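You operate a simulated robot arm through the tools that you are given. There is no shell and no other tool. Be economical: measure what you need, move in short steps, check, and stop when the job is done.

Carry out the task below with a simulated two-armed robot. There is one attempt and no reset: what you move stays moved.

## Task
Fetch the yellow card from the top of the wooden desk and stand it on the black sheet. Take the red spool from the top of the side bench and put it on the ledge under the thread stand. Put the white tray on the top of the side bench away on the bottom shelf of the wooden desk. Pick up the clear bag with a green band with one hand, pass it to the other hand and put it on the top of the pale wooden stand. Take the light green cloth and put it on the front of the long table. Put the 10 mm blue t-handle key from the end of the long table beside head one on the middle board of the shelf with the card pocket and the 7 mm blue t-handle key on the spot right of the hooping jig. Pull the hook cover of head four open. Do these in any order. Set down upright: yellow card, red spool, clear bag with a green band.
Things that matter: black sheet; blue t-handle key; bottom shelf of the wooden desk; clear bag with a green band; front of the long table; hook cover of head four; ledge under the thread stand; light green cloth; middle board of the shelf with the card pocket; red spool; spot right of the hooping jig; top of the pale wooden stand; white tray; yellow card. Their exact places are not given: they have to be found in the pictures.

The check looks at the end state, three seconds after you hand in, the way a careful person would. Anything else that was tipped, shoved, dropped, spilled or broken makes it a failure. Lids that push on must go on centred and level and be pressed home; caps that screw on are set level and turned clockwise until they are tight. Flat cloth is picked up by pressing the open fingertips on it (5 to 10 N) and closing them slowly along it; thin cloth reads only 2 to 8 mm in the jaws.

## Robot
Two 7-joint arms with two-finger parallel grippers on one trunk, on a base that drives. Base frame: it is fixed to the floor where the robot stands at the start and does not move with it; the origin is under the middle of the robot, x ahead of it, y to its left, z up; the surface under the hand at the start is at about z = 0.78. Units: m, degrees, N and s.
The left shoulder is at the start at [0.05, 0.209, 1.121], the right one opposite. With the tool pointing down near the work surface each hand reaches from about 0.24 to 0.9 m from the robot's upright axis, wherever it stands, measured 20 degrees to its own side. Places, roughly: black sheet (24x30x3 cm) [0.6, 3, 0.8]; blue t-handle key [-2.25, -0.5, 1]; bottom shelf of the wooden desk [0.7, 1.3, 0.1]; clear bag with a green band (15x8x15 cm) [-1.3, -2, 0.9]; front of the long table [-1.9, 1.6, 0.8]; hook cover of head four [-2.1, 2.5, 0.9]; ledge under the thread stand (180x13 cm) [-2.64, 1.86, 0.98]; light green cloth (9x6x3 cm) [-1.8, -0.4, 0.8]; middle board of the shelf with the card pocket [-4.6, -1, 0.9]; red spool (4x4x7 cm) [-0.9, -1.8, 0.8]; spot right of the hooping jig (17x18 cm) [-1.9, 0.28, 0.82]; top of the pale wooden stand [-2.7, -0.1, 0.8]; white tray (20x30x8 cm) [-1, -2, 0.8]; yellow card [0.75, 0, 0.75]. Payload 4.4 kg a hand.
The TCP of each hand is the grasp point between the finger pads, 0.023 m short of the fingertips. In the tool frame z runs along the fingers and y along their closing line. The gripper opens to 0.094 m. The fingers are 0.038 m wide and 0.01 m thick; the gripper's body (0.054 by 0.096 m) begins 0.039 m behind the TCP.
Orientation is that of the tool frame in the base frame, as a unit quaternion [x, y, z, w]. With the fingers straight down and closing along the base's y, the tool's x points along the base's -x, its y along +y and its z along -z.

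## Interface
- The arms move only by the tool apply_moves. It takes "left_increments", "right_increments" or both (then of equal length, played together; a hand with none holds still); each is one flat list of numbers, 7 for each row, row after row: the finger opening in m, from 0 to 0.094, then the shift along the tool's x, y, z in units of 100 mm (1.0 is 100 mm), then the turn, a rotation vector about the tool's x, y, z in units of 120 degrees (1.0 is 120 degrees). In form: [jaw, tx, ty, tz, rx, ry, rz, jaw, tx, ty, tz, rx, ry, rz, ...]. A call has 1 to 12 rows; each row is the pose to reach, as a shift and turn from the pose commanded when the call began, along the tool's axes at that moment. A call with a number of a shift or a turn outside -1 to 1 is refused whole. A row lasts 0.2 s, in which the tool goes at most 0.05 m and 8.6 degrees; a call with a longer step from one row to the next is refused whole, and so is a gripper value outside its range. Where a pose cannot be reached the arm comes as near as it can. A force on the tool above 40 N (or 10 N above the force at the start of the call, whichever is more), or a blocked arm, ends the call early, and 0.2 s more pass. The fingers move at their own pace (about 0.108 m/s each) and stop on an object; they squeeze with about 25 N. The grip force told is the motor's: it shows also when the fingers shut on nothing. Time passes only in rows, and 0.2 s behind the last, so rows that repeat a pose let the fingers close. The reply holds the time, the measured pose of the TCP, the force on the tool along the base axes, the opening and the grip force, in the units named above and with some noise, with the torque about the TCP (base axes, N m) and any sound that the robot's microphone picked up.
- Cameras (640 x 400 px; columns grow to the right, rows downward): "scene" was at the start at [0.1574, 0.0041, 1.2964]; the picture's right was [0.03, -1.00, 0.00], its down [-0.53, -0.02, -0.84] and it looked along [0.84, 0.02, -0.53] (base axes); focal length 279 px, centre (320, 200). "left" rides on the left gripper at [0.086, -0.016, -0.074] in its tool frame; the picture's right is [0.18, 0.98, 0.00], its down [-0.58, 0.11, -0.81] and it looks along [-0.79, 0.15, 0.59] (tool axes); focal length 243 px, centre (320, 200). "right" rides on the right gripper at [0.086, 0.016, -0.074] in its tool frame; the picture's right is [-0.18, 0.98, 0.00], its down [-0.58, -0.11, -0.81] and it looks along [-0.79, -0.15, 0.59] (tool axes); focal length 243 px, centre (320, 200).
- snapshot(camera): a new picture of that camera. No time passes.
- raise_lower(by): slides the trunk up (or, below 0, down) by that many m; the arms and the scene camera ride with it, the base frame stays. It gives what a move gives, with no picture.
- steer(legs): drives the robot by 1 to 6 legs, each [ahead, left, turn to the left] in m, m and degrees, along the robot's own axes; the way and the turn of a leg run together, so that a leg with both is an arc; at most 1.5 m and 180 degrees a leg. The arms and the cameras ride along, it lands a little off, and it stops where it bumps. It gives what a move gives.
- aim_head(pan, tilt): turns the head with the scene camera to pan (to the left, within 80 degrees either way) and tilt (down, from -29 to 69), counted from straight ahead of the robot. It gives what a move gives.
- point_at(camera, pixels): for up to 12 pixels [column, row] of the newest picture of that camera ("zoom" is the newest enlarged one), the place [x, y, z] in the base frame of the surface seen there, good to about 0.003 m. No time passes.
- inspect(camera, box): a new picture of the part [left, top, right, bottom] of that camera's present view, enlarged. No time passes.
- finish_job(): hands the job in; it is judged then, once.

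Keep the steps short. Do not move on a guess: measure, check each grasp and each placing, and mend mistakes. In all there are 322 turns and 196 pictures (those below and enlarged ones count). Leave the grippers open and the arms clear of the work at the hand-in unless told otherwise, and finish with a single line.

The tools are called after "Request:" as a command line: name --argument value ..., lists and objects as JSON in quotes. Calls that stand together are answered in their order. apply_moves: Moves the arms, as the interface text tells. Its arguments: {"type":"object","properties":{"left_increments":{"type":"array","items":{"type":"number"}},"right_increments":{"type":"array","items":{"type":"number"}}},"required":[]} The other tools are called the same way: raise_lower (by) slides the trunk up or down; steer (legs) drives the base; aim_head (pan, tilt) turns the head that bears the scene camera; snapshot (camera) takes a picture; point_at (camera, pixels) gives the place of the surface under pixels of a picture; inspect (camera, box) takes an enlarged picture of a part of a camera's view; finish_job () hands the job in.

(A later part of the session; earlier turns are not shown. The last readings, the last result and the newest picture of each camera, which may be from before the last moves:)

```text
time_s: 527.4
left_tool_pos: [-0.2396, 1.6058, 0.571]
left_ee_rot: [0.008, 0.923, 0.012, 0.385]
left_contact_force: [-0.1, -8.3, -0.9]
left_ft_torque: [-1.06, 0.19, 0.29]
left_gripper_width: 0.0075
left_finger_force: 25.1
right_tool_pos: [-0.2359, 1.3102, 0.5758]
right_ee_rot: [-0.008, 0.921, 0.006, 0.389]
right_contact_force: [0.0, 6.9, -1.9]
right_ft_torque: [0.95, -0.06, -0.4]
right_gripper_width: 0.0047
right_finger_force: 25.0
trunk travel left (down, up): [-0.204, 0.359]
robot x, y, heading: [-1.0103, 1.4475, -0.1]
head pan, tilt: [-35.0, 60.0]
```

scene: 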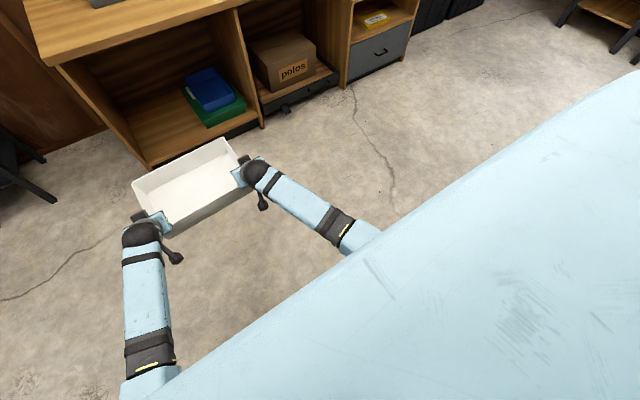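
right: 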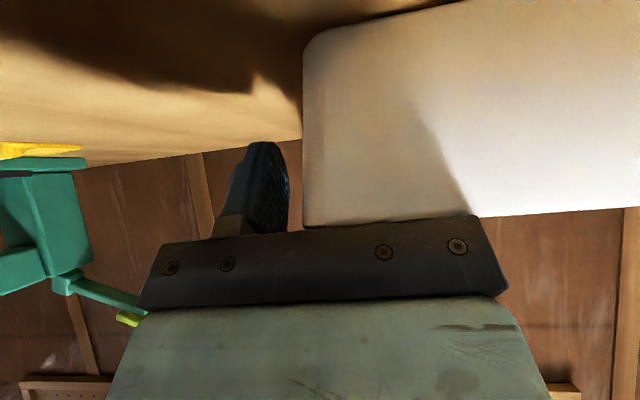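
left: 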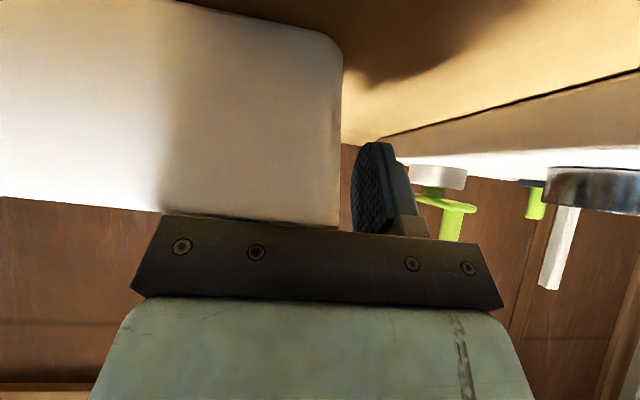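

Works smoothly. Lower the trunk the remaining 0.2, then arms down (and slightly back) in small steps.

Request:
raise_lower --by -0.2

Request:
apply_moves --left_increments '[0, 0.106, -0.003, 0.035, 0, 0, 0, 0, 0.212, -0.006, 0.07, 0, 0, 0, 0, 0.318, -0.009, 0.105, 0, 0, 0, 0, 0.424, -0.012, 0.14, 0, 0, 0]' --right_increments '[0, 0.107, 0, 0.034, 0, 0, 0, 0, 0.214, 0.001, 0.067, 0, 0, 0, 0, 0.32, 0.002, 0.101, 0, 0, 0, 0, 0.427, 0.003, 0.135, 0, 0, 0]'

Request:
snapshot --camera "scene"

```text
time_s: 529.8
left_tool_pos: [-0.2137, 1.6047, 0.4682]
left_ee_rot: [0.006, 0.918, 0.012, 0.396]
left_contact_force: [0.5, -2.0, -4.1]
left_ft_torque: [-0.97, 0.65, 0.24]
left_gripper_width: 0.0074
left_finger_force: 25.0
right_tool_pos: [-0.2113, 1.3104, 0.4731]
right_ee_rot: [-0.005, 0.917, 0.006, 0.399]
right_contact_force: [2.8, 1.0, -5.4]
right_ft_torque: [1.0, -0.73, -0.48]
right_gripper_width: 0.0049
right_finger_force: 24.8
trunk travel left (down, up): [-0.087, 0.476]
robot x, y, heading: [-1.0108, 1.4491, 0.1]
head pan, tilt: [-35.0, 60.0]
stopped: the arm was blocked; the commanded pose is now the measured one
```

```text
time_s: 530.8
left_tool_pos: [-0.226, 1.6052, 0.4649]
left_ee_rot: [0.007, 0.911, 0.013, 0.412]
left_contact_force: [1.1, -7.7, -0.1]
left_ft_torque: [-1.07, -0.13, 0.22]
left_gripper_width: 0.0077
left_finger_force: 24.9
right_tool_pos: [-0.2226, 1.3105, 0.4703]
right_ee_rot: [-0.006, 0.909, 0.005, 0.417]
right_contact_force: [-0.5, 8.5, -1.2]
right_ft_torque: [0.9, 0.22, -0.16]
right_gripper_width: 0.0043
right_finger_force: 24.9
trunk travel left (down, up): [-0.087, 0.476]
robot x, y, heading: [-1.0114, 1.4529, 0.2]
head pan, tilt: [-35.0, 60.0]
```

```text
35 pictures are left
```

scene: 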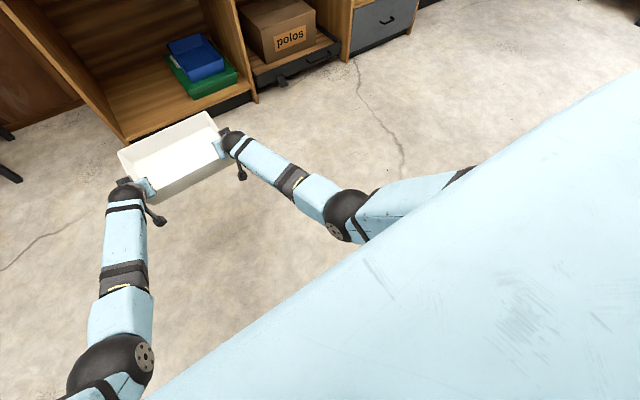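

Request:
point_at --camera "scene" --pixels '[[345, 205], [120, 360], [310, 190], [400, 200], [440, 190], [230, 145], [125, 200], [180, 155], [215, 175]]'

Request:
aim_head --pan -70 --tilt 65

Request:
snapshot --camera "scene"

```text
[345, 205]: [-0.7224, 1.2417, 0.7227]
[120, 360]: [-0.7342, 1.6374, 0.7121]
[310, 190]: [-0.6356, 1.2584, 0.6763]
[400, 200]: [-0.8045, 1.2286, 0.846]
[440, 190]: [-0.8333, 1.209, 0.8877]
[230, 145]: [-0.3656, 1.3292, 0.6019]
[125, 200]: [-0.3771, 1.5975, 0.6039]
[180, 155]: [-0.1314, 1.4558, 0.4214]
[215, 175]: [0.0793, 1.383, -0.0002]
```

```text
time_s: 531.8
left_tool_pos: [-0.2272, 1.6045, 0.4665]
left_ee_rot: [0.006, 0.911, 0.012, 0.413]
left_contact_force: [0.8, 21.8, -1.8]
left_ft_torque: [-0.78, 0.03, 0.55]
left_gripper_width: 0.0079
left_finger_force: 24.9
right_tool_pos: [-0.2237, 1.3112, 0.4716]
right_ee_rot: [-0.006, 0.908, 0.006, 0.418]
right_contact_force: [-1.5, -22.4, -0.4]
right_ft_torque: [0.72, 0.12, -0.14]
right_gripper_width: 0.0043
right_finger_force: 25.6
trunk travel left (down, up): [-0.087, 0.476]
robot x, y, heading: [-1.0106, 1.4514, 0.2]
head pan, tilt: [-70.0, 65.0]
```

```text
34 pictures are left
```

scene: 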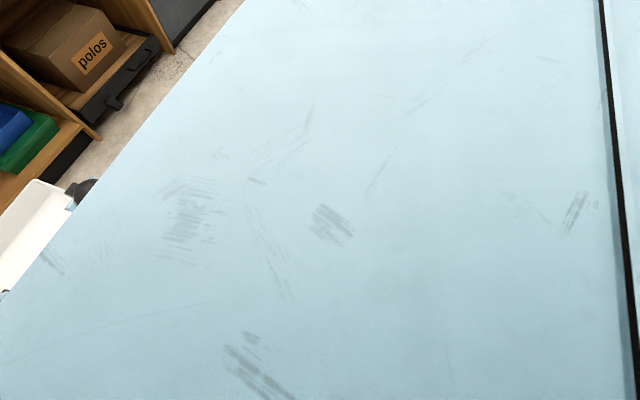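

I'll look straight down to see the robot's own base and the elbows.

Request:
aim_head --pan 0 --tilt 69

Request:
snapshot --camera "scene"

```text
time_s: 533.2
left_tool_pos: [-0.2283, 1.6045, 0.4673]
left_ee_rot: [0.007, 0.911, 0.012, 0.413]
left_contact_force: [0.5, 17.0, -0.8]
left_ft_torque: [-0.83, 0.24, 0.5]
left_gripper_width: 0.0076
left_finger_force: 24.9
right_tool_pos: [-0.2252, 1.3102, 0.4725]
right_ee_rot: [-0.007, 0.908, 0.007, 0.418]
right_contact_force: [-1.5, -18.5, -0.7]
right_ft_torque: [0.76, -0.18, -0.23]
right_gripper_width: 0.0045
right_finger_force: 24.8
trunk travel left (down, up): [-0.087, 0.476]
robot x, y, heading: [-1.0082, 1.4496, 0.2]
head pan, tilt: [0.0, 68.8]
```

```text
33 pictures are left
```

scene: 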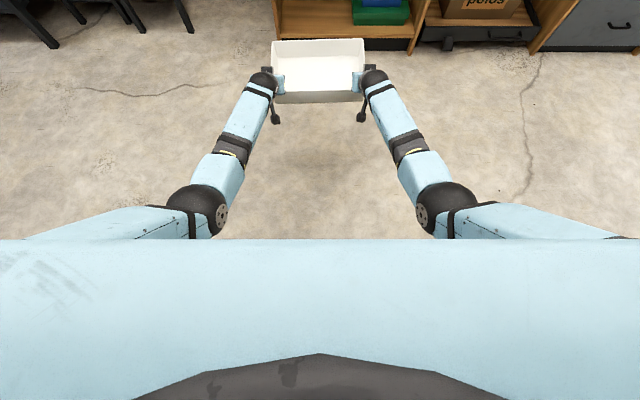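

The elbows sit right above the base's front posts. I'll raise the trunk 4 cm, straighten the arms forward, and then sweep down along an arc so the elbows stay high.

Request:
raise_lower --by 0.05

Request:
apply_moves --left_increments '[0, -0.074, 0, 0.085, 0, 0, 0, 0, -0.148, 0, 0.17, 0, 0, 0, 0, -0.223, 0.001, 0.254, 0, 0, 0, 0, -0.297, 0.001, 0.339, 0, 0, 0]' --right_increments '[0, -0.073, -0.002, 0.085, 0, 0, 0, 0, -0.146, -0.004, 0.171, 0, 0, 0, 0, -0.219, -0.006, 0.256, 0, 0, 0, 0, -0.292, -0.008, 0.342, 0, 0, 0]'

Request:
apply_moves --left_increments '[0, -0.037, -0.003, 0.142, 0, 0, 0, 0, 0.01, -0.006, 0.255, 0, 0, 0, 0, 0.075, -0.01, 0.36, 0, 0, 0, 0, 0.16, -0.015, 0.45, 0, 0, 0]' --right_increments '[0, -0.033, -0.002, 0.142, 0, 0, 0, 0, 0.014, -0.003, 0.255, 0, 0, 0, 0, 0.08, -0.005, 0.36, 0, 0, 0, 0, 0.165, -0.006, 0.448, 0, 0, 0]'

```text
time_s: 534.1
left_tool_pos: [-0.2373, 1.6051, 0.4883]
left_ee_rot: [0.007, 0.916, 0.013, 0.401]
left_contact_force: [0.4, 3.8, -0.3]
left_ft_torque: [-0.97, 0.27, 0.32]
left_gripper_width: 0.0076
left_finger_force: 25.3
right_tool_pos: [-0.2341, 1.311, 0.4923]
right_ee_rot: [-0.008, 0.914, 0.005, 0.407]
right_contact_force: [0.7, -2.8, -0.9]
right_ft_torque: [0.9, -0.23, -0.34]
right_gripper_width: 0.0045
right_finger_force: 24.5
trunk travel left (down, up): [-0.137, 0.426]
robot x, y, heading: [-1.0131, 1.4511, 0.2]
head pan, tilt: [0.0, 68.8]
```

```text
time_s: 535.1
left_tool_pos: [-0.1922, 1.6048, 0.4894]
left_ee_rot: [0.007, 0.916, 0.012, 0.401]
left_contact_force: [0.9, 6.9, -1.2]
left_ft_torque: [-0.88, 0.0, 0.43]
left_gripper_width: 0.0075
left_finger_force: 25.2
right_tool_pos: [-0.1874, 1.3117, 0.4933]
right_ee_rot: [-0.007, 0.914, 0.005, 0.406]
right_contact_force: [0.1, -6.8, -1.7]
right_ft_torque: [0.87, 0.09, -0.35]
right_gripper_width: 0.0045
right_finger_force: 24.8
trunk travel left (down, up): [-0.137, 0.426]
robot x, y, heading: [-1.0142, 1.4491, 0.1]
head pan, tilt: [0.0, 68.8]
```

```text
time_s: 536.1
left_tool_pos: [-0.1934, 1.6058, 0.4656]
left_ee_rot: [0.007, 0.915, 0.012, 0.402]
left_contact_force: [-1.1, -19.3, 1.4]
left_ft_torque: [-1.17, -0.43, 0.18]
left_gripper_width: 0.0078
left_finger_force: 25.6
left hand out of reach, approached as far as the arm can: row 1, 2, 3, 4
right_tool_pos: [-0.1873, 1.3124, 0.4741]
right_ee_rot: [-0.008, 0.913, 0.008, 0.407]
right_contact_force: [0.0, 17.9, -2.8]
right_ft_torque: [0.83, 0.54, -0.33]
right_gripper_width: 0.0038
right_finger_force: 24.5
right hand out of reach, approached as far as the arm can: row 2, 3, 4
trunk travel left (down, up): [-0.137, 0.426]
robot x, y, heading: [-1.0152, 1.4529, 0.3]
head pan, tilt: [0.0, 68.8]
```

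Reach limit found (~0.82 ahead at this height). Now sweep back-and-down along the arc in small steps.

Request:
apply_moves --left_increments '[0, 0.106, -0.0015, -0.055, 0, 0, 0, 0, 0.2125, -0.003, -0.11, 0, 0, 0, 0, 0.319, -0.0045, -0.165, 0, 0, 0, 0, 0.425, -0.006, -0.22, 0, 0, 0, 0, 0.531, -0.0075, -0.274, 0, 0, 0, 0, 0.6375, -0.009, -0.329, 0, 0, 0, 0, 0.744, -0.0105, -0.384, 0, 0, 0, 0, 0.85, -0.012, -0.439, 0, 0, 0]' --right_increments '[0, 0.1056, 0.002, -0.056, 0, 0, 0, 0, 0.211, 0.004, -0.112, 0, 0, 0, 0, 0.317, 0.006, -0.168, 0, 0, 0, 0, 0.4225, 0.008, -0.2245, 0, 0, 0, 0, 0.528, 0.01, -0.281, 0, 0, 0, 0, 0.634, 0.012, -0.337, 0, 0, 0, 0, 0.739, 0.014, -0.393, 0, 0, 0, 0, 0.845, 0.016, -0.449, 0, 0, 0]'

Request:
apply_moves --left_increments '[0, 0.1, -0.002, -0.005, 0, 0, 0, 0, 0.2, -0.004, -0.0095, 0, 0, 0, 0, 0.3, -0.006, -0.014, 0, 0, 0, 0, 0.4, -0.0085, -0.019, 0, 0, 0, 0, 0.5, -0.0106, -0.024, 0, 0, 0, 0, 0.6, -0.0128, -0.0285, 0, 0, 0, 0, 0.7, -0.015, -0.033, 0, 0, 0, 0, 0.8, -0.017, -0.038, 0, 0, 0]' --right_increments '[0, 0.1, 0.001, -0.006, 0, 0, 0, 0, 0.2, 0.002, -0.0117, 0, 0, 0, 0, 0.3, 0.003, -0.0175, 0, 0, 0, 0, 0.4, 0.0037, -0.0233, 0, 0, 0, 0, 0.5, 0.0047, -0.029, 0, 0, 0, 0, 0.6, 0.0056, -0.035, 0, 0, 0, 0, 0.7, 0.0066, -0.041, 0, 0, 0, 0, 0.8, 0.0075, -0.0467, 0, 0, 0]'

Request:
snapshot --camera "scene"

```text
time_s: 537.9
left_tool_pos: [-0.2817, 1.6075, 0.4318]
left_ee_rot: [0.008, 0.916, 0.01, 0.402]
left_contact_force: [-1.8, -33.4, 2.4]
left_ft_torque: [-1.36, 0.28, -0.05]
left_gripper_width: 0.008
left_finger_force: 25.6
right_tool_pos: [-0.2772, 1.3138, 0.4411]
right_ee_rot: [-0.009, 0.914, 0.008, 0.406]
right_contact_force: [1.2, 34.5, -4.2]
right_ft_torque: [0.79, -0.2, -0.52]
right_gripper_width: 0.0039
right_finger_force: 24.6
trunk travel left (down, up): [-0.137, 0.426]
robot x, y, heading: [-1.0102, 1.4543, 0.1]
head pan, tilt: [0.0, 68.8]
```

```text
time_s: 538.4
left_tool_pos: [-0.2804, 1.6074, 0.4328]
left_ee_rot: [0.008, 0.913, 0.011, 0.408]
left_contact_force: [-1.3, -0.4, -0.6]
left_ft_torque: [-1.03, 0.14, 0.34]
left_gripper_width: 0.0079
left_finger_force: 25.2
right_tool_pos: [-0.2768, 1.3138, 0.4422]
right_ee_rot: [-0.008, 0.911, 0.008, 0.412]
right_contact_force: [0.7, 1.5, -2.2]
right_ft_torque: [0.68, -0.06, -0.64]
right_gripper_width: 0.0044
right_finger_force: 25.5
trunk travel left (down, up): [-0.137, 0.426]
robot x, y, heading: [-1.011, 1.4552, 0.1]
head pan, tilt: [0.0, 68.8]
stopped in row 2 (right hand): the force on the tool passed its limit at 46 N (the readings are from after the stop); the commanded pose is now the measured one
```

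```text
32 pictures are left
```

scene: 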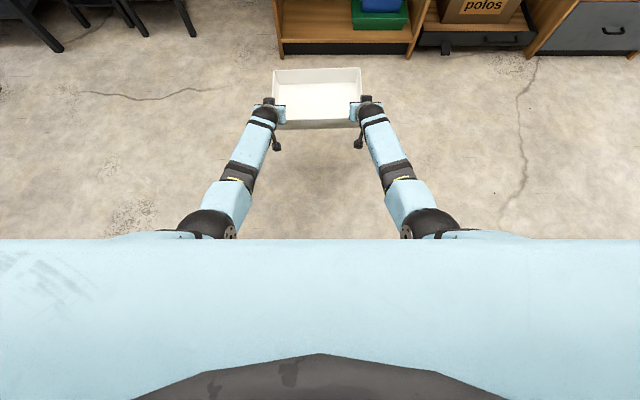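

Relaxed after the stop. Continue: 80 mm down (3 back), in 8 rows; then another arc step.

Request:
apply_moves --left_increments '[0, 0.0995, -0.003, 0.039, 0, 0, 0, 0, 0.199, -0.006, 0.0775, 0, 0, 0, 0, 0.2985, -0.0086, 0.116, 0, 0, 0, 0, 0.398, -0.0115, 0.155, 0, 0, 0, 0, 0.4975, -0.0144, 0.194, 0, 0, 0, 0, 0.597, -0.017, 0.2325, 0, 0, 0, 0, 0.6965, -0.02, 0.271, 0, 0, 0, 0, 0.796, -0.023, 0.31, 0, 0, 0]' --right_increments '[0, 0.0998, 0, 0.038, 0, 0, 0, 0, 0.1996, 0, 0.0757, 0, 0, 0, 0, 0.2994, 0, 0.1136, 0, 0, 0, 0, 0.399, 0, 0.1515, 0, 0, 0, 0, 0.499, 0, 0.189, 0, 0, 0, 0, 0.599, 0, 0.227, 0, 0, 0, 0, 0.6987, 0, 0.265, 0, 0, 0, 0, 0.7985, 0, 0.303, 0, 0, 0]'

Request:
apply_moves --left_increments '[0, 0.0995, -0.003, 0.039, 0, 0, 0, 0, 0.199, -0.006, 0.0775, 0, 0, 0, 0, 0.2985, -0.0086, 0.116, 0, 0, 0, 0, 0.398, -0.0115, 0.155, 0, 0, 0]' --right_increments '[0, 0.0998, 0, 0.038, 0, 0, 0, 0, 0.1996, 0, 0.0757, 0, 0, 0, 0, 0.2994, 0, 0.1136, 0, 0, 0, 0, 0.399, 0, 0.1515, 0, 0, 0]'

```text
time_s: 540.1
left_tool_pos: [-0.3137, 1.6075, 0.3511]
left_ee_rot: [0.008, 0.913, 0.012, 0.407]
left_contact_force: [-0.7, -5.2, 1.8]
left_ft_torque: [-1.08, 0.37, 0.28]
left_gripper_width: 0.0081
left_finger_force: 25.2
right_tool_pos: [-0.309, 1.3137, 0.3621]
right_ee_rot: [-0.009, 0.911, 0.007, 0.411]
right_contact_force: [0.7, 3.9, -1.6]
right_ft_torque: [0.64, -0.25, -0.56]
right_gripper_width: 0.004
right_finger_force: 25.2
trunk travel left (down, up): [-0.137, 0.426]
robot x, y, heading: [-1.0091, 1.45, 0.0]
head pan, tilt: [0.0, 68.8]
```

```text
time_s: 541.1
left_tool_pos: [-0.3229, 1.6164, 0.3264]
left_ee_rot: [0.009, 0.913, 0.012, 0.407]
left_contact_force: [1.5, -2.0, 5.8]
left_ft_torque: [-1.27, 0.41, 0.45]
left_gripper_width: 0.0089
left_finger_force: 25.7
left hand out of reach, approached as far as the arm can: row 1, 3, 4
right_tool_pos: [-0.3158, 1.323, 0.3416]
right_ee_rot: [-0.011, 0.914, 0.012, 0.406]
right_contact_force: [-1.6, 2.6, -7.8]
right_ft_torque: [-0.7, -0.34, -0.06]
right_gripper_width: 0.0043
right_finger_force: 25.2
right hand out of reach, approached as far as the arm can: row 2, 3, 4
trunk travel left (down, up): [-0.137, 0.426]
robot x, y, heading: [-1.0125, 1.4536, 0.1]
head pan, tilt: [0.0, 68.8]
```

Hands are at z≈0.33 with arms straight (elbows ~0.76). Now lower the trunk 0.08 and level the tray (left +12 mm).

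Request:
raise_lower --by -0.08

Request:
apply_moves --left_increments '[0, 0.05, -0.002, -0.09, 0, 0, 0, 0, 0.1, -0.004, -0.18, 0, 0, 0, 0, 0.15, -0.006, -0.27, 0, 0, 0, 0, 0.17, -0.006, -0.31, 0, 0, 0]' --right_increments '[0, 0.09, 0.002, -0.05, 0, 0, 0, 0, 0.18, 0.004, -0.1, 0, 0, 0, 0, 0.27, 0.006, -0.15, 0, 0, 0, 0, 0.28, 0.006, -0.18, 0, 0, 0]'

Request:
aim_head --pan 0 --tilt 45

Request:
snapshot --camera "scene"

```text
time_s: 542.3
left_tool_pos: [-0.3231, 1.6144, 0.2416]
left_ee_rot: [0.009, 0.915, 0.008, 0.404]
left_contact_force: [5.8, -1.6, 5.2]
left_ft_torque: [-1.19, 0.24, 0.51]
left_gripper_width: 0.0114
left_finger_force: 24.9
right_tool_pos: [-0.2995, 1.3241, 0.2723]
right_ee_rot: [-0.012, 0.91, 0.01, 0.413]
right_contact_force: [-5.1, 2.0, -5.6]
right_ft_torque: [-0.47, -0.12, 0.92]
right_gripper_width: 0.0065
right_finger_force: 24.6
trunk travel left (down, up): [-0.057, 0.506]
robot x, y, heading: [-1.0127, 1.4522, 0.3]
head pan, tilt: [0.0, 68.8]
```

```text
time_s: 542.7
left_tool_pos: [-0.311, 1.6091, 0.2591]
left_ee_rot: [0.01, 0.91, 0.006, 0.415]
left_contact_force: [3.0, 1.6, 4.1]
left_ft_torque: [-0.97, 0.76, 0.35]
left_gripper_width: 0.0115
left_finger_force: 25.1
left hand out of reach, approached as far as the arm can: row 1
right_tool_pos: [-0.2869, 1.3168, 0.2885]
right_ee_rot: [-0.018, 0.905, 0.01, 0.425]
right_contact_force: [-4.6, -1.8, -3.5]
right_ft_torque: [-0.19, -0.67, 1.1]
right_gripper_width: 0.0064
right_finger_force: 24.6
trunk travel left (down, up): [-0.057, 0.506]
robot x, y, heading: [-1.0105, 1.4489, -0.0]
head pan, tilt: [0.0, 68.8]
stopped in row 1 (left hand): the force on the tool passed its limit at 52 N (the readings are from after the stop); the commanded pose is now the measured one
```

```text
time_s: 543.5
left_tool_pos: [-0.312, 1.6112, 0.2567]
left_ee_rot: [0.012, 0.91, 0.008, 0.413]
left_contact_force: [4.9, -10.0, 6.8]
left_ft_torque: [-1.25, -0.85, 0.44]
left_gripper_width: 0.0116
left_finger_force: 25.0
right_tool_pos: [-0.2871, 1.3189, 0.2853]
right_ee_rot: [-0.016, 0.905, 0.012, 0.425]
right_contact_force: [-5.5, 10.6, -7.5]
right_ft_torque: [-0.54, 0.89, 0.95]
right_gripper_width: 0.0065
right_finger_force: 25.2
trunk travel left (down, up): [-0.057, 0.506]
robot x, y, heading: [-1.0095, 1.4505, -0.1]
head pan, tilt: [0.0, 45.0]
```

```text
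31 pictures are left
```

scene: 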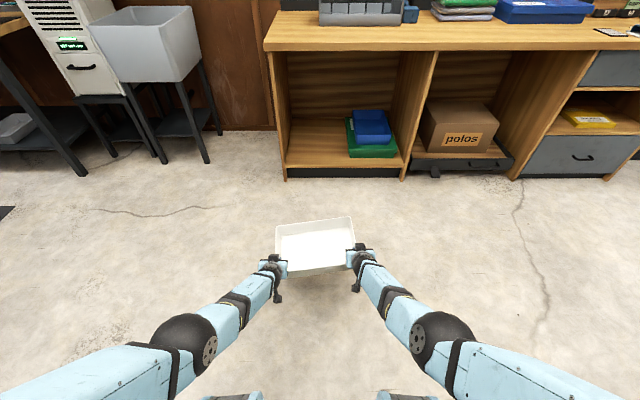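

The tray got skewed (right hand 28 mm high, 25 mm ahead) — the right elbow likely rests on its post. Raise 0.03 to relieve it and bring the right hand back level.

Request:
raise_lower --by 0.04

Request:
apply_moves --right_increments '[0, 0.055, 0.001, -0.001, 0, 0, 0, 0, 0.11, 0.002, -0.003, 0, 0, 0, 0, 0.165, 0.003, -0.005, 0, 0, 0, 0, 0.22, 0.004, -0.006, 0, 0, 0, 0, 0.275, 0.005, -0.008, 0, 0, 0, 0, 0.333, 0.0066, -0.009, 0, 0, 0]'

Request:
apply_moves --right_increments '[0, 0.055, 0.001, -0.001, 0, 0, 0, 0, 0.11, 0.002, -0.003, 0, 0, 0, 0, 0.14, 0.003, -0.004, 0, 0, 0]'

```text
time_s: 544.4
left_tool_pos: [-0.316, 1.6109, 0.2945]
left_ee_rot: [0.011, 0.912, 0.007, 0.411]
left_contact_force: [6.1, -0.6, 4.3]
left_ft_torque: [-1.08, -0.78, 0.62]
left_gripper_width: 0.0112
left_finger_force: 24.8
right_tool_pos: [-0.2939, 1.3189, 0.321]
right_ee_rot: [-0.016, 0.907, 0.011, 0.421]
right_contact_force: [-5.9, 0.9, -5.2]
right_ft_torque: [-0.54, 0.93, 0.95]
right_gripper_width: 0.006
right_finger_force: 24.7
trunk travel left (down, up): [-0.097, 0.466]
robot x, y, heading: [-1.01, 1.4498, 0.3]
head pan, tilt: [0.0, 45.0]
```

```text
time_s: 545.8
left_tool_pos: [-0.3173, 1.613, 0.2925]
left_ee_rot: [0.01, 0.912, 0.008, 0.411]
left_contact_force: [-1.9, 9.7, -0.6]
left_ft_torque: [-0.85, 0.82, 0.3]
left_gripper_width: 0.0073
left_finger_force: 25.2
right_tool_pos: [-0.3146, 1.3183, 0.2983]
right_ee_rot: [-0.015, 0.906, 0.009, 0.423]
right_contact_force: [2.1, -8.3, -2.3]
right_ft_torque: [0.6, -0.77, -0.8]
right_gripper_width: 0.0048
right_finger_force: 25.4
trunk travel left (down, up): [-0.097, 0.466]
robot x, y, heading: [-1.0074, 1.4534, 0.1]
head pan, tilt: [0.0, 45.0]
```

```text
time_s: 546.6
left_tool_pos: [-0.3176, 1.611, 0.2912]
left_ee_rot: [0.012, 0.911, 0.007, 0.412]
left_contact_force: [-4.6, 6.6, 0.8]
left_ft_torque: [-0.86, 0.43, -0.47]
left_gripper_width: 0.006
left_finger_force: 25.2
right_tool_pos: [-0.323, 1.3156, 0.2904]
right_ee_rot: [-0.017, 0.906, 0.011, 0.423]
right_contact_force: [4.8, -7.8, -3.1]
right_ft_torque: [0.31, -0.3, -1.14]
right_gripper_width: 0.0067
right_finger_force: 25.5
right hand out of reach, approached as far as the arm can: row 3
trunk travel left (down, up): [-0.097, 0.466]
robot x, y, heading: [-1.0149, 1.4511, 0.4]
head pan, tilt: [0.0, 45.0]
```

Level again. Continue: back 85 mm and down 45 mm together, slowly.

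Request:
apply_moves --left_increments '[0, 0.112, -0.003, -0.043, 0, 0, 0, 0, 0.225, -0.006, -0.085, 0, 0, 0, 0, 0.337, -0.009, -0.128, 0, 0, 0, 0, 0.4495, -0.012, -0.1705, 0, 0, 0, 0, 0.562, -0.015, -0.213, 0, 0, 0, 0, 0.674, -0.018, -0.256, 0, 0, 0, 0, 0.787, -0.021, -0.298, 0, 0, 0, 0, 0.899, -0.024, -0.341, 0, 0, 0]' --right_increments '[0, 0.111, 0.004, -0.045, 0, 0, 0, 0, 0.2226, 0.008, -0.091, 0, 0, 0, 0, 0.334, 0.012, -0.136, 0, 0, 0, 0, 0.445, 0.016, -0.181, 0, 0, 0, 0, 0.5566, 0.02, -0.2266, 0, 0, 0, 0, 0.668, 0.024, -0.272, 0, 0, 0, 0, 0.779, 0.028, -0.317, 0, 0, 0, 0, 0.8905, 0.0315, -0.3625, 0, 0, 0]'

Request:
raise_lower --by -0.02

```text
time_s: 547.3
left_tool_pos: [-0.3081, 1.6113, 0.323]
left_ee_rot: [0.006, 0.899, 0.007, 0.439]
left_contact_force: [-1.7, -4.4, 0.0]
left_ft_torque: [-1.03, -0.47, 0.21]
left_gripper_width: 0.0065
left_finger_force: 25.0
right_tool_pos: [-0.3085, 1.3176, 0.3238]
right_ee_rot: [-0.011, 0.892, 0.01, 0.452]
right_contact_force: [0.0, 3.4, -2.2]
right_ft_torque: [0.84, 0.53, -0.45]
right_gripper_width: 0.005
right_finger_force: 25.0
trunk travel left (down, up): [-0.097, 0.466]
robot x, y, heading: [-1.0114, 1.4498, -0.2]
head pan, tilt: [0.0, 45.0]
stopped in row 3 (right hand): the force on the tool passed its limit at 46 N (the readings are from after the stop); the commanded pose is now the measured one
```

```text
time_s: 548.0
left_tool_pos: [-0.2996, 1.6112, 0.335]
left_ee_rot: [0.006, 0.893, 0.008, 0.45]
left_contact_force: [-0.3, 3.2, 0.3]
left_ft_torque: [-1.02, -0.78, 0.38]
left_gripper_width: 0.0066
left_finger_force: 25.1
right_tool_pos: [-0.2995, 1.3162, 0.3378]
right_ee_rot: [-0.011, 0.885, 0.009, 0.464]
right_contact_force: [0.6, -3.7, -2.2]
right_ft_torque: [0.75, 0.9, -0.48]
right_gripper_width: 0.0044
right_finger_force: 25.1
trunk travel left (down, up): [-0.077, 0.486]
robot x, y, heading: [-1.0078, 1.4515, 0.1]
head pan, tilt: [0.0, 45.0]
```

Moving back bends the elbows onto the posts, so two-handed lowering won't reach the shelf. New plan: set the tray on the desk top, regrasp its front wall with one hand at the centre line (arm passes between the posts). Raise and look at the desk top.

Request:
raise_lower --by 0.4

Request:
raise_lower --by 0.085

Request:
aim_head --pan 0 --tilt 30

Request:
snapshot --camera "scene"

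Request:
point_at --camera "scene" --pixels '[[290, 215], [320, 215], [350, 215], [300, 205], [380, 215], [400, 210], [330, 200], [370, 200], [430, 210], [280, 215]]'

```text
time_s: 551.8
left_tool_pos: [-0.3168, 1.6109, 0.6832]
left_ee_rot: [0.007, 0.904, 0.009, 0.428]
left_contact_force: [-0.6, 4.7, 0.6]
left_ft_torque: [-0.94, 0.05, 0.26]
left_gripper_width: 0.0066
left_finger_force: 25.3
right_tool_pos: [-0.3168, 1.3179, 0.6842]
right_ee_rot: [-0.012, 0.896, 0.01, 0.443]
right_contact_force: [1.8, -3.9, -1.6]
right_ft_torque: [0.72, 0.04, -0.6]
right_gripper_width: 0.005
right_finger_force: 24.8
trunk travel left (down, up): [-0.477, 0.086]
robot x, y, heading: [-1.0131, 1.4459, 0.2]
head pan, tilt: [0.0, 45.0]
```

```text
time_s: 553.0
left_tool_pos: [-0.3175, 1.6105, 0.767]
left_ee_rot: [0.008, 0.903, 0.008, 0.429]
left_contact_force: [-1.1, 4.1, 0.3]
left_ft_torque: [-0.93, 0.05, 0.26]
left_gripper_width: 0.0067
left_finger_force: 25.0
right_tool_pos: [-0.316, 1.3165, 0.7699]
right_ee_rot: [-0.011, 0.896, 0.009, 0.443]
right_contact_force: [0.8, -4.5, -1.3]
right_ft_torque: [0.74, 0.06, -0.58]
right_gripper_width: 0.005
right_finger_force: 24.6
trunk travel left (down, up): [-0.562, 0.001]
robot x, y, heading: [-1.012, 1.452, 0.0]
head pan, tilt: [0.0, 45.0]
```

```text
time_s: 553.8
left_tool_pos: [-0.3168, 1.6114, 0.7673]
left_ee_rot: [0.007, 0.903, 0.009, 0.429]
left_contact_force: [-1.5, 4.2, -0.8]
left_ft_torque: [-0.96, 0.03, 0.3]
left_gripper_width: 0.0067
left_finger_force: 24.8
right_tool_pos: [-0.3153, 1.3172, 0.7708]
right_ee_rot: [-0.011, 0.896, 0.01, 0.443]
right_contact_force: [1.0, -4.5, -1.2]
right_ft_torque: [0.74, 0.08, -0.6]
right_gripper_width: 0.0051
right_finger_force: 24.8
trunk travel left (down, up): [-0.562, 0.001]
robot x, y, heading: [-1.013, 1.4488, 0.2]
head pan, tilt: [0.0, 30.0]
```

```text
30 pictures are left
```

scene: 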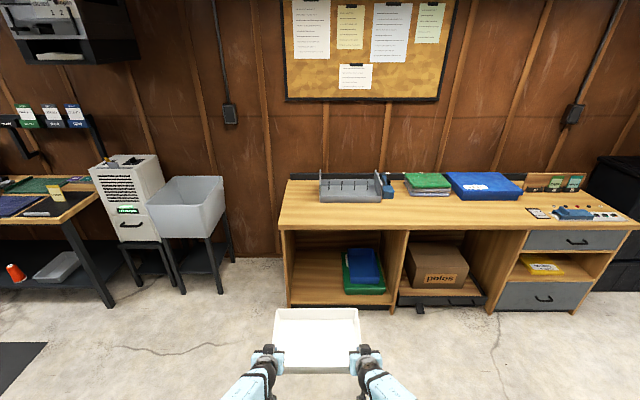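

```text
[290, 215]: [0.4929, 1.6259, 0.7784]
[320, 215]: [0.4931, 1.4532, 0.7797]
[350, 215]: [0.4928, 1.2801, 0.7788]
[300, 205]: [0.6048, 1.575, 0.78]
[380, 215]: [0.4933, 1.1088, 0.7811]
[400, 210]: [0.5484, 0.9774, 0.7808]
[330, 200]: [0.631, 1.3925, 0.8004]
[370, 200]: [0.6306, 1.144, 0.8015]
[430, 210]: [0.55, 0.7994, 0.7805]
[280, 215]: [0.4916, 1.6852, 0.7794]
```

Free strip on the desk front: x 0.44–0.62. Raise the hands 11 cm slowly, then drive the tray over it.

Request:
apply_moves --left_increments '[0, -0.085, 0.0024, -0.069, 0, 0, 0, 0, -0.17, 0.005, -0.139, 0, 0, 0, 0, -0.256, 0.007, -0.208, 0, 0, 0, 0, -0.341, 0.01, -0.278, 0, 0, 0, 0, -0.426, 0.012, -0.347, 0, 0, 0, 0, -0.511, 0.0146, -0.416, 0, 0, 0, 0, -0.596, 0.017, -0.486, 0, 0, 0, 0, -0.682, 0.0195, -0.555, 0, 0, 0, 0, -0.767, 0.022, -0.625, 0, 0, 0, 0, -0.852, 0.0244, -0.694, 0, 0, 0]' --right_increments '[0, -0.087, 0.001, -0.067, 0, 0, 0, 0, -0.175, 0.002, -0.133, 0, 0, 0, 0, -0.262, 0.003, -0.2, 0, 0, 0, 0, -0.349, 0.004, -0.267, 0, 0, 0, 0, -0.4365, 0.0045, -0.3335, 0, 0, 0, 0, -0.524, 0.005, -0.4, 0, 0, 0, 0, -0.611, 0.006, -0.467, 0, 0, 0, 0, -0.698, 0.007, -0.534, 0, 0, 0, 0, -0.786, 0.008, -0.6, 0, 0, 0, 0, -0.873, 0.009, -0.667, 0, 0, 0]'

Request:
apply_moves --left_increments '[0, -0.085, 0.0024, -0.069, 0, 0, 0, 0, -0.17, 0.005, -0.139, 0, 0, 0]' --right_increments '[0, -0.087, 0.001, -0.067, 0, 0, 0, 0, -0.175, 0.002, -0.133, 0, 0, 0]'

```text
time_s: 556.0
left_tool_pos: [-0.3169, 1.6115, 0.8783]
left_ee_rot: [0.007, 0.904, 0.009, 0.428]
left_contact_force: [-1.8, 8.2, -0.5]
left_ft_torque: [-0.96, 0.23, 0.27]
left_gripper_width: 0.0066
left_finger_force: 25.3
left hand out of reach, approached as far as the arm can: row 1
right_tool_pos: [-0.3163, 1.3163, 0.8804]
right_ee_rot: [-0.011, 0.897, 0.01, 0.442]
right_contact_force: [1.4, -8.7, -0.9]
right_ft_torque: [0.73, -0.18, -0.67]
right_gripper_width: 0.0054
right_finger_force: 25.1
right hand out of reach, approached as far as the arm can: row 1
trunk travel left (down, up): [-0.562, 0.001]
robot x, y, heading: [-1.0093, 1.4535, 0.0]
head pan, tilt: [0.0, 30.0]
```

```text
time_s: 556.6
left_tool_pos: [-0.3167, 1.612, 0.9005]
left_ee_rot: [0.007, 0.904, 0.009, 0.428]
left_contact_force: [-0.9, 8.7, -0.5]
left_ft_torque: [-0.92, -0.19, 0.29]
left_gripper_width: 0.0065
left_finger_force: 25.5
right_tool_pos: [-0.3154, 1.3178, 0.9017]
right_ee_rot: [-0.011, 0.896, 0.011, 0.443]
right_contact_force: [1.1, -8.8, -1.4]
right_ft_torque: [0.72, 0.29, -0.62]
right_gripper_width: 0.0051
right_finger_force: 25.4
trunk travel left (down, up): [-0.562, 0.001]
robot x, y, heading: [-1.0133, 1.4518, 0.3]
head pan, tilt: [0.0, 30.0]
```

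Level the tray (−6° pitch), then drive ahead 0.74.

Request:
apply_moves --left_increments '[0, 0, 0, 0, 0, 0.018, 0, 0, 0, 0, 0, 0, 0.036, 0, 0, 0, 0, 0, 0, 0.054, 0]' --right_increments '[0, 0, 0, 0, 0, 0.018, 0, 0, 0, 0, 0, 0, 0.036, 0, 0, 0, 0, 0, 0, 0.054, 0]'

Request:
steer --legs '[[0.735, 0, -0.2]]'

Request:
aim_head --pan 0 --tilt 45

Request:
snapshot --camera "scene"

```text
time_s: 557.4
left_tool_pos: [-0.3172, 1.6105, 0.8996]
left_ee_rot: [0.007, 0.926, 0.009, 0.377]
left_contact_force: [-0.6, 7.6, -0.4]
left_ft_torque: [-0.88, -0.04, 0.41]
left_gripper_width: 0.0066
left_finger_force: 24.7
right_tool_pos: [-0.3161, 1.3173, 0.901]
right_ee_rot: [-0.012, 0.92, 0.009, 0.392]
right_contact_force: [1.6, -8.4, -1.8]
right_ft_torque: [0.64, 0.19, -0.7]
right_gripper_width: 0.0049
right_finger_force: 24.9
trunk travel left (down, up): [-0.562, 0.001]
robot x, y, heading: [-1.0117, 1.4483, 0.1]
head pan, tilt: [0.0, 30.0]
```

```text
time_s: 561.4
left_tool_pos: [0.4171, 1.6116, 0.8993]
left_ee_rot: [0.006, 0.927, 0.01, 0.376]
left_contact_force: [-1.3, 7.7, 0.4]
left_ft_torque: [-0.91, 0.01, 0.31]
left_gripper_width: 0.0066
left_finger_force: 25.5
right_tool_pos: [0.4181, 1.3182, 0.9017]
right_ee_rot: [-0.012, 0.92, 0.011, 0.392]
right_contact_force: [1.0, -7.8, -1.9]
right_ft_torque: [0.64, 0.05, -0.66]
right_gripper_width: 0.0049
right_finger_force: 25.3
trunk travel left (down, up): [-0.562, 0.001]
robot x, y, heading: [-0.276, 1.4556, -0.0]
head pan, tilt: [0.0, 30.0]
```

```text
time_s: 562.2
left_tool_pos: [0.4177, 1.6118, 0.8995]
left_ee_rot: [0.007, 0.927, 0.01, 0.376]
left_contact_force: [-1.1, 0.6, 0.6]
left_ft_torque: [-0.95, 0.07, 0.31]
left_gripper_width: 0.0068
left_finger_force: 25.2
right_tool_pos: [0.4181, 1.3182, 0.9017]
right_ee_rot: [-0.012, 0.921, 0.009, 0.39]
right_contact_force: [0.4, -0.6, -1.8]
right_ft_torque: [0.67, 0.0, -0.64]
right_gripper_width: 0.0054
right_finger_force: 24.7
trunk travel left (down, up): [-0.562, 0.001]
robot x, y, heading: [-0.2784, 1.4531, 0.0]
head pan, tilt: [0.0, 45.0]
```

```text
29 pictures are left
```

scene: 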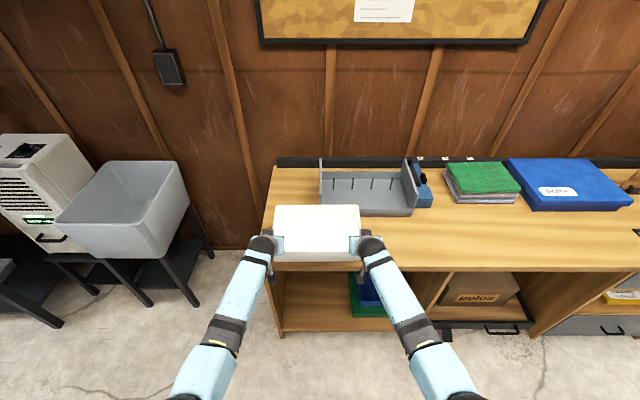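

Lower with the trunk to just above the desk, then to contact.

Request:
raise_lower --by -0.05

Request:
raise_lower --by -0.008

Request:
inspect --camera "scene" --box '[240, 180, 440, 310]'

Request:
point_at --camera "zoom" --pixels '[[250, 95], [320, 90], [250, 110], [250, 240], [250, 255], [330, 260], [120, 100], [420, 130]]'

```text
time_s: 563.1
left_tool_pos: [0.4178, 1.6125, 0.8489]
left_ee_rot: [0.007, 0.926, 0.009, 0.377]
left_contact_force: [-1.2, 0.5, -0.6]
left_ft_torque: [-0.95, 0.07, 0.28]
left_gripper_width: 0.0064
left_finger_force: 24.8
right_tool_pos: [0.4173, 1.319, 0.8517]
right_ee_rot: [-0.013, 0.92, 0.01, 0.391]
right_contact_force: [1.8, -0.2, -1.9]
right_ft_torque: [0.71, 0.0, -0.63]
right_gripper_width: 0.0052
right_finger_force: 25.2
trunk travel left (down, up): [-0.512, 0.051]
robot x, y, heading: [-0.2795, 1.4498, 0.3]
head pan, tilt: [0.0, 45.0]
```

```text
time_s: 563.6
left_tool_pos: [0.4173, 1.6125, 0.8422]
left_ee_rot: [0.007, 0.926, 0.01, 0.377]
left_contact_force: [-0.6, 0.6, 4.0]
left_ft_torque: [-0.97, 0.0, 0.27]
left_gripper_width: 0.0065
left_finger_force: 25.0
right_tool_pos: [0.417, 1.3185, 0.8436]
right_ee_rot: [-0.012, 0.92, 0.009, 0.391]
right_contact_force: [0.7, -0.8, -2.0]
right_ft_torque: [0.71, 0.15, -0.6]
right_gripper_width: 0.0056
right_finger_force: 25.3
trunk travel left (down, up): [-0.504, 0.059]
robot x, y, heading: [-0.2765, 1.4615, 0.1]
head pan, tilt: [0.0, 45.0]
```

```text
3.08 times, centred on (340, 245) of scene
```

zoom: 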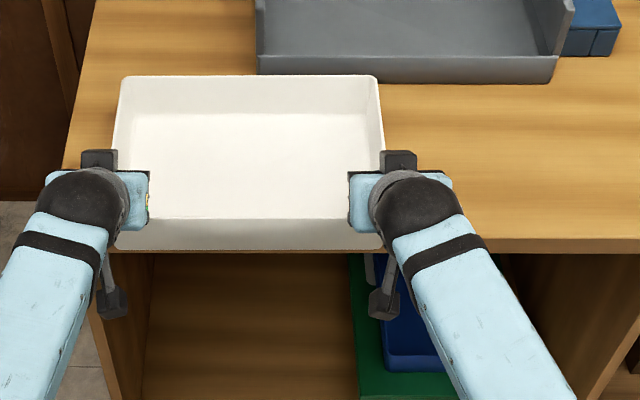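

```text
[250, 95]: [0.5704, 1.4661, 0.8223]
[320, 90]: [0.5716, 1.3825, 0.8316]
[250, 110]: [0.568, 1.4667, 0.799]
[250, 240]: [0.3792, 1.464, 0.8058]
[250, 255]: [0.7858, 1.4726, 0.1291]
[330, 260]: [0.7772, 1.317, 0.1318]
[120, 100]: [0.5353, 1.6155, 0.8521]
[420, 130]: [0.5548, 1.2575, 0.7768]
```

The tray overhangs the edge by 6 cm; lift 1 cm, drive in 4 cm more, then set down.

Request:
raise_lower --by 0.012

Request:
steer --legs '[[0.042, 0, 0]]'

Request:
raise_lower --by -0.014

Request:
apply_moves --left_increments '[0.01, 0, 0, 0, 0, 0, 0, 0.02, 0, 0, 0, 0, 0, 0, 0.035, 0, 0, 0, 0, 0, 0, 0.035, 0, 0, 0, 0, 0, 0]' --right_increments '[0.01, 0, 0, 0, 0, 0, 0, 0.02, 0, 0, 0, 0, 0, 0, 0.035, 0, 0, 0, 0, 0, 0, 0.035, 0, 0, 0, 0, 0, 0]'

Request:
snapshot --camera "scene"

```text
time_s: 564.2
left_tool_pos: [0.4161, 1.6126, 0.8532]
left_ee_rot: [0.006, 0.926, 0.01, 0.376]
left_contact_force: [-0.8, 0.6, 0.2]
left_ft_torque: [-1.0, -0.32, 0.36]
left_gripper_width: 0.0066
left_finger_force: 25.3
right_tool_pos: [0.4173, 1.3182, 0.8556]
right_ee_rot: [-0.011, 0.92, 0.009, 0.392]
right_contact_force: [0.2, -0.5, -1.4]
right_ft_torque: [0.73, 0.43, -0.62]
right_gripper_width: 0.0054
right_finger_force: 24.7
trunk travel left (down, up): [-0.516, 0.047]
robot x, y, heading: [-0.2764, 1.4526, 0.2]
head pan, tilt: [0.0, 45.0]
```

```text
time_s: 565.1
left_tool_pos: [0.457, 1.6114, 0.8531]
left_ee_rot: [0.006, 0.926, 0.01, 0.377]
left_contact_force: [-0.4, 1.5, -0.6]
left_ft_torque: [-0.95, 0.14, 0.33]
left_gripper_width: 0.0067
left_finger_force: 24.4
right_tool_pos: [0.4578, 1.3177, 0.8562]
right_ee_rot: [-0.012, 0.92, 0.01, 0.391]
right_contact_force: [1.3, -0.3, -1.6]
right_ft_torque: [0.71, -0.07, -0.61]
right_gripper_width: 0.005
right_finger_force: 24.6
trunk travel left (down, up): [-0.516, 0.047]
robot x, y, heading: [-0.2363, 1.4554, 0.1]
head pan, tilt: [0.0, 45.0]
```

```text
time_s: 565.8
left_tool_pos: [0.4577, 1.6112, 0.8425]
left_ee_rot: [0.006, 0.925, 0.01, 0.379]
left_contact_force: [-6.1, 1.7, 16.6]
left_ft_torque: [-0.92, 0.41, 0.12]
left_gripper_width: 0.0063
left_finger_force: 24.7
right_tool_pos: [0.4567, 1.3174, 0.8441]
right_ee_rot: [-0.011, 0.92, 0.009, 0.392]
right_contact_force: [1.7, -2.5, -1.3]
right_ft_torque: [0.78, 0.56, -0.53]
right_gripper_width: 0.0055
right_finger_force: 24.4
trunk travel left (down, up): [-0.502, 0.061]
robot x, y, heading: [-0.2374, 1.4572, 0.3]
head pan, tilt: [0.0, 45.0]
```

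```text
time_s: 566.8
left_tool_pos: [0.4572, 1.6129, 0.8386]
left_ee_rot: [0.007, 0.926, 0.009, 0.377]
left_contact_force: [-0.8, 0.0, -0.2]
left_ft_torque: [-0.03, -0.01, 0.0]
left_gripper_width: 0.0348
left_finger_force: 0.1
right_tool_pos: [0.4574, 1.3177, 0.8411]
right_ee_rot: [-0.012, 0.92, 0.009, 0.392]
right_contact_force: [-0.9, -0.2, 0.7]
right_ft_torque: [0.02, 0.04, 0.03]
right_gripper_width: 0.0349
right_finger_force: 0.1
trunk travel left (down, up): [-0.502, 0.061]
robot x, y, heading: [-0.2362, 1.4499, 0.1]
head pan, tilt: [0.0, 45.0]
```

```text
27 pictures are left
```

scene: 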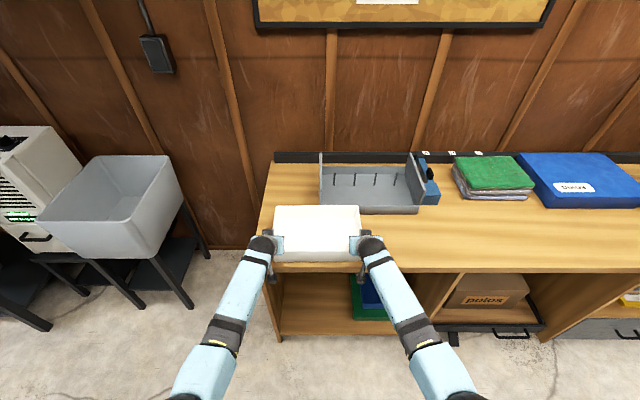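

Tray is released on the desk. Raise, back off, then reorient: right hand down and yawed 90°, left hand down and tucked aside.

Request:
raise_lower --by 0.06

Request:
apply_moves --left_increments '[0.035, -0.35, 0, -0.35, 0, 0, 0, 0.035, -0.6, 0, -0.6, 0, 0, 0]' --right_increments '[0.035, -0.35, 0, -0.35, 0, 0, 0, 0.035, -0.6, 0, -0.6, 0, 0, 0]'

Request:
steer --legs '[[-0.35, 0, 0]]'

Request:
apply_moves --left_increments '[0.05, 0.1, 0.15, 0, 0, 0.065, 0, 0.05, 0.2, 0.3, 0, 0, 0.13, 0, 0.05, 0.3, 0.45, 0, 0, 0.195, 0, 0.05, 0.4, 0.6, 0, 0, 0.26, 0, 0.05, 0.5, 0.75, 0, 0, 0.325, 0, 0.05, 0.6, 0.9, 0, 0, 0.38, 0]' --right_increments '[0.05, 0, 0.15, 0, 0, 0.065, 0, 0.05, 0, 0.3, 0, 0, 0.13, 0, 0.05, 0, 0.45, 0, 0, 0.195, 0, 0.05, 0, 0.6, 0, 0, 0.26, 0, 0.05, 0, 0.75, 0, 0, 0.325, 0, 0.05, 0, 0.9, 0, 0, 0.385, 0]'

Request:
apply_moves --right_increments '[0.05, 0, 0, 0, 0, 0, -0.07, 0.05, 0, 0, 0, 0, 0, -0.14, 0.05, 0, 0, 0, 0, 0, -0.21, 0.05, 0, 0, 0, 0, 0, -0.28, 0.05, 0, 0, 0, 0, 0, -0.35, 0.05, 0, 0, 0, 0, 0, -0.42, 0.05, 0, 0, 0, 0, 0, -0.49, 0.05, 0, 0, 0, 0, 0, -0.56, 0.05, 0, 0, 0, 0, 0, -0.63, 0.05, 0, 0, 0, 0, 0, -0.7, 0.05, 0, 0, 0, 0, 0, -0.75, 0.05, 0, 0, 0, 0, 0, -0.75]'

```text
time_s: 567.8
left_tool_pos: [0.4576, 1.6128, 0.8996]
left_ee_rot: [0.006, 0.926, 0.01, 0.376]
left_contact_force: [0.0, -0.6, -0.1]
left_ft_torque: [-0.02, 0.0, -0.02]
left_gripper_width: 0.0351
left_finger_force: 0.0
right_tool_pos: [0.4583, 1.3178, 0.9009]
right_ee_rot: [-0.013, 0.92, 0.01, 0.391]
right_contact_force: [0.1, -0.3, 1.2]
right_ft_torque: [-0.03, 0.0, 0.01]
right_gripper_width: 0.0351
right_finger_force: 0.0
trunk travel left (down, up): [-0.562, 0.001]
robot x, y, heading: [-0.2343, 1.4531, 0.0]
head pan, tilt: [0.0, 45.0]
```

```text
time_s: 568.4
left_tool_pos: [0.4597, 1.6139, 0.9859]
left_ee_rot: [0.007, 0.926, 0.012, 0.377]
left_contact_force: [0.9, -0.2, 0.3]
left_ft_torque: [0.0, -0.01, 0.0]
left_gripper_width: 0.0349
left_finger_force: 0.1
right_tool_pos: [0.4562, 1.3172, 0.987]
right_ee_rot: [-0.012, 0.92, 0.01, 0.391]
right_contact_force: [-0.2, 0.0, -0.4]
right_ft_torque: [0.0, 0.02, 0.0]
right_gripper_width: 0.0353
right_finger_force: 0.2
trunk travel left (down, up): [-0.562, 0.001]
robot x, y, heading: [-0.2376, 1.4532, 0.2]
head pan, tilt: [0.0, 45.0]
```

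```text
time_s: 570.6
left_tool_pos: [0.1068, 1.6174, 0.9848]
left_ee_rot: [0.006, 0.926, 0.013, 0.377]
left_contact_force: [0.0, 1.4, 0.6]
left_ft_torque: [-0.02, 0.01, -0.01]
left_gripper_width: 0.0347
left_finger_force: 0.1
right_tool_pos: [0.1044, 1.3176, 0.9852]
right_ee_rot: [-0.013, 0.92, 0.01, 0.391]
right_contact_force: [0.5, -0.7, 0.1]
right_ft_torque: [0.02, -0.01, -0.02]
right_gripper_width: 0.0349
right_finger_force: 0.1
trunk travel left (down, up): [-0.562, 0.001]
robot x, y, heading: [-0.5872, 1.4533, 0.1]
head pan, tilt: [0.0, 45.0]
```

```text
time_s: 572.0
left_tool_pos: [0.0641, 1.7081, 0.9443]
left_ee_rot: [0.001, 1.0, 0.014, -0.012]
left_contact_force: [0.1, 0.7, 0.0]
left_ft_torque: [0.0, 0.04, 0.01]
left_gripper_width: 0.0501
left_finger_force: 0.1
right_tool_pos: [0.1017, 1.408, 0.9867]
right_ee_rot: [-0.017, 1.0, 0.003, -0.002]
right_contact_force: [0.3, 0.0, -0.3]
right_ft_torque: [0.0, 0.0, 0.01]
right_gripper_width: 0.0499
right_finger_force: 0.0
trunk travel left (down, up): [-0.562, 0.001]
robot x, y, heading: [-0.5905, 1.451, 0.6]
head pan, tilt: [0.0, 45.0]
```

```text
time_s: 574.6
left_tool_pos: [0.0634, 1.7067, 0.9449]
left_ee_rot: [0.001, 1.0, 0.014, -0.012]
left_contact_force: [-0.2, 0.0, -0.6]
left_ft_torque: [-0.02, 0.0, -0.01]
left_gripper_width: 0.0502
left_finger_force: 0.0
right_tool_pos: [0.101, 1.4068, 0.9867]
right_ee_rot: [0.719, -0.695, -0.004, -0.002]
right_contact_force: [0.0, 0.2, -0.3]
right_ft_torque: [-0.01, 0.03, -0.01]
right_gripper_width: 0.0498
right_finger_force: 0.0
trunk travel left (down, up): [-0.562, 0.001]
robot x, y, heading: [-0.5919, 1.4484, 0.2]
head pan, tilt: [0.0, 45.0]
```

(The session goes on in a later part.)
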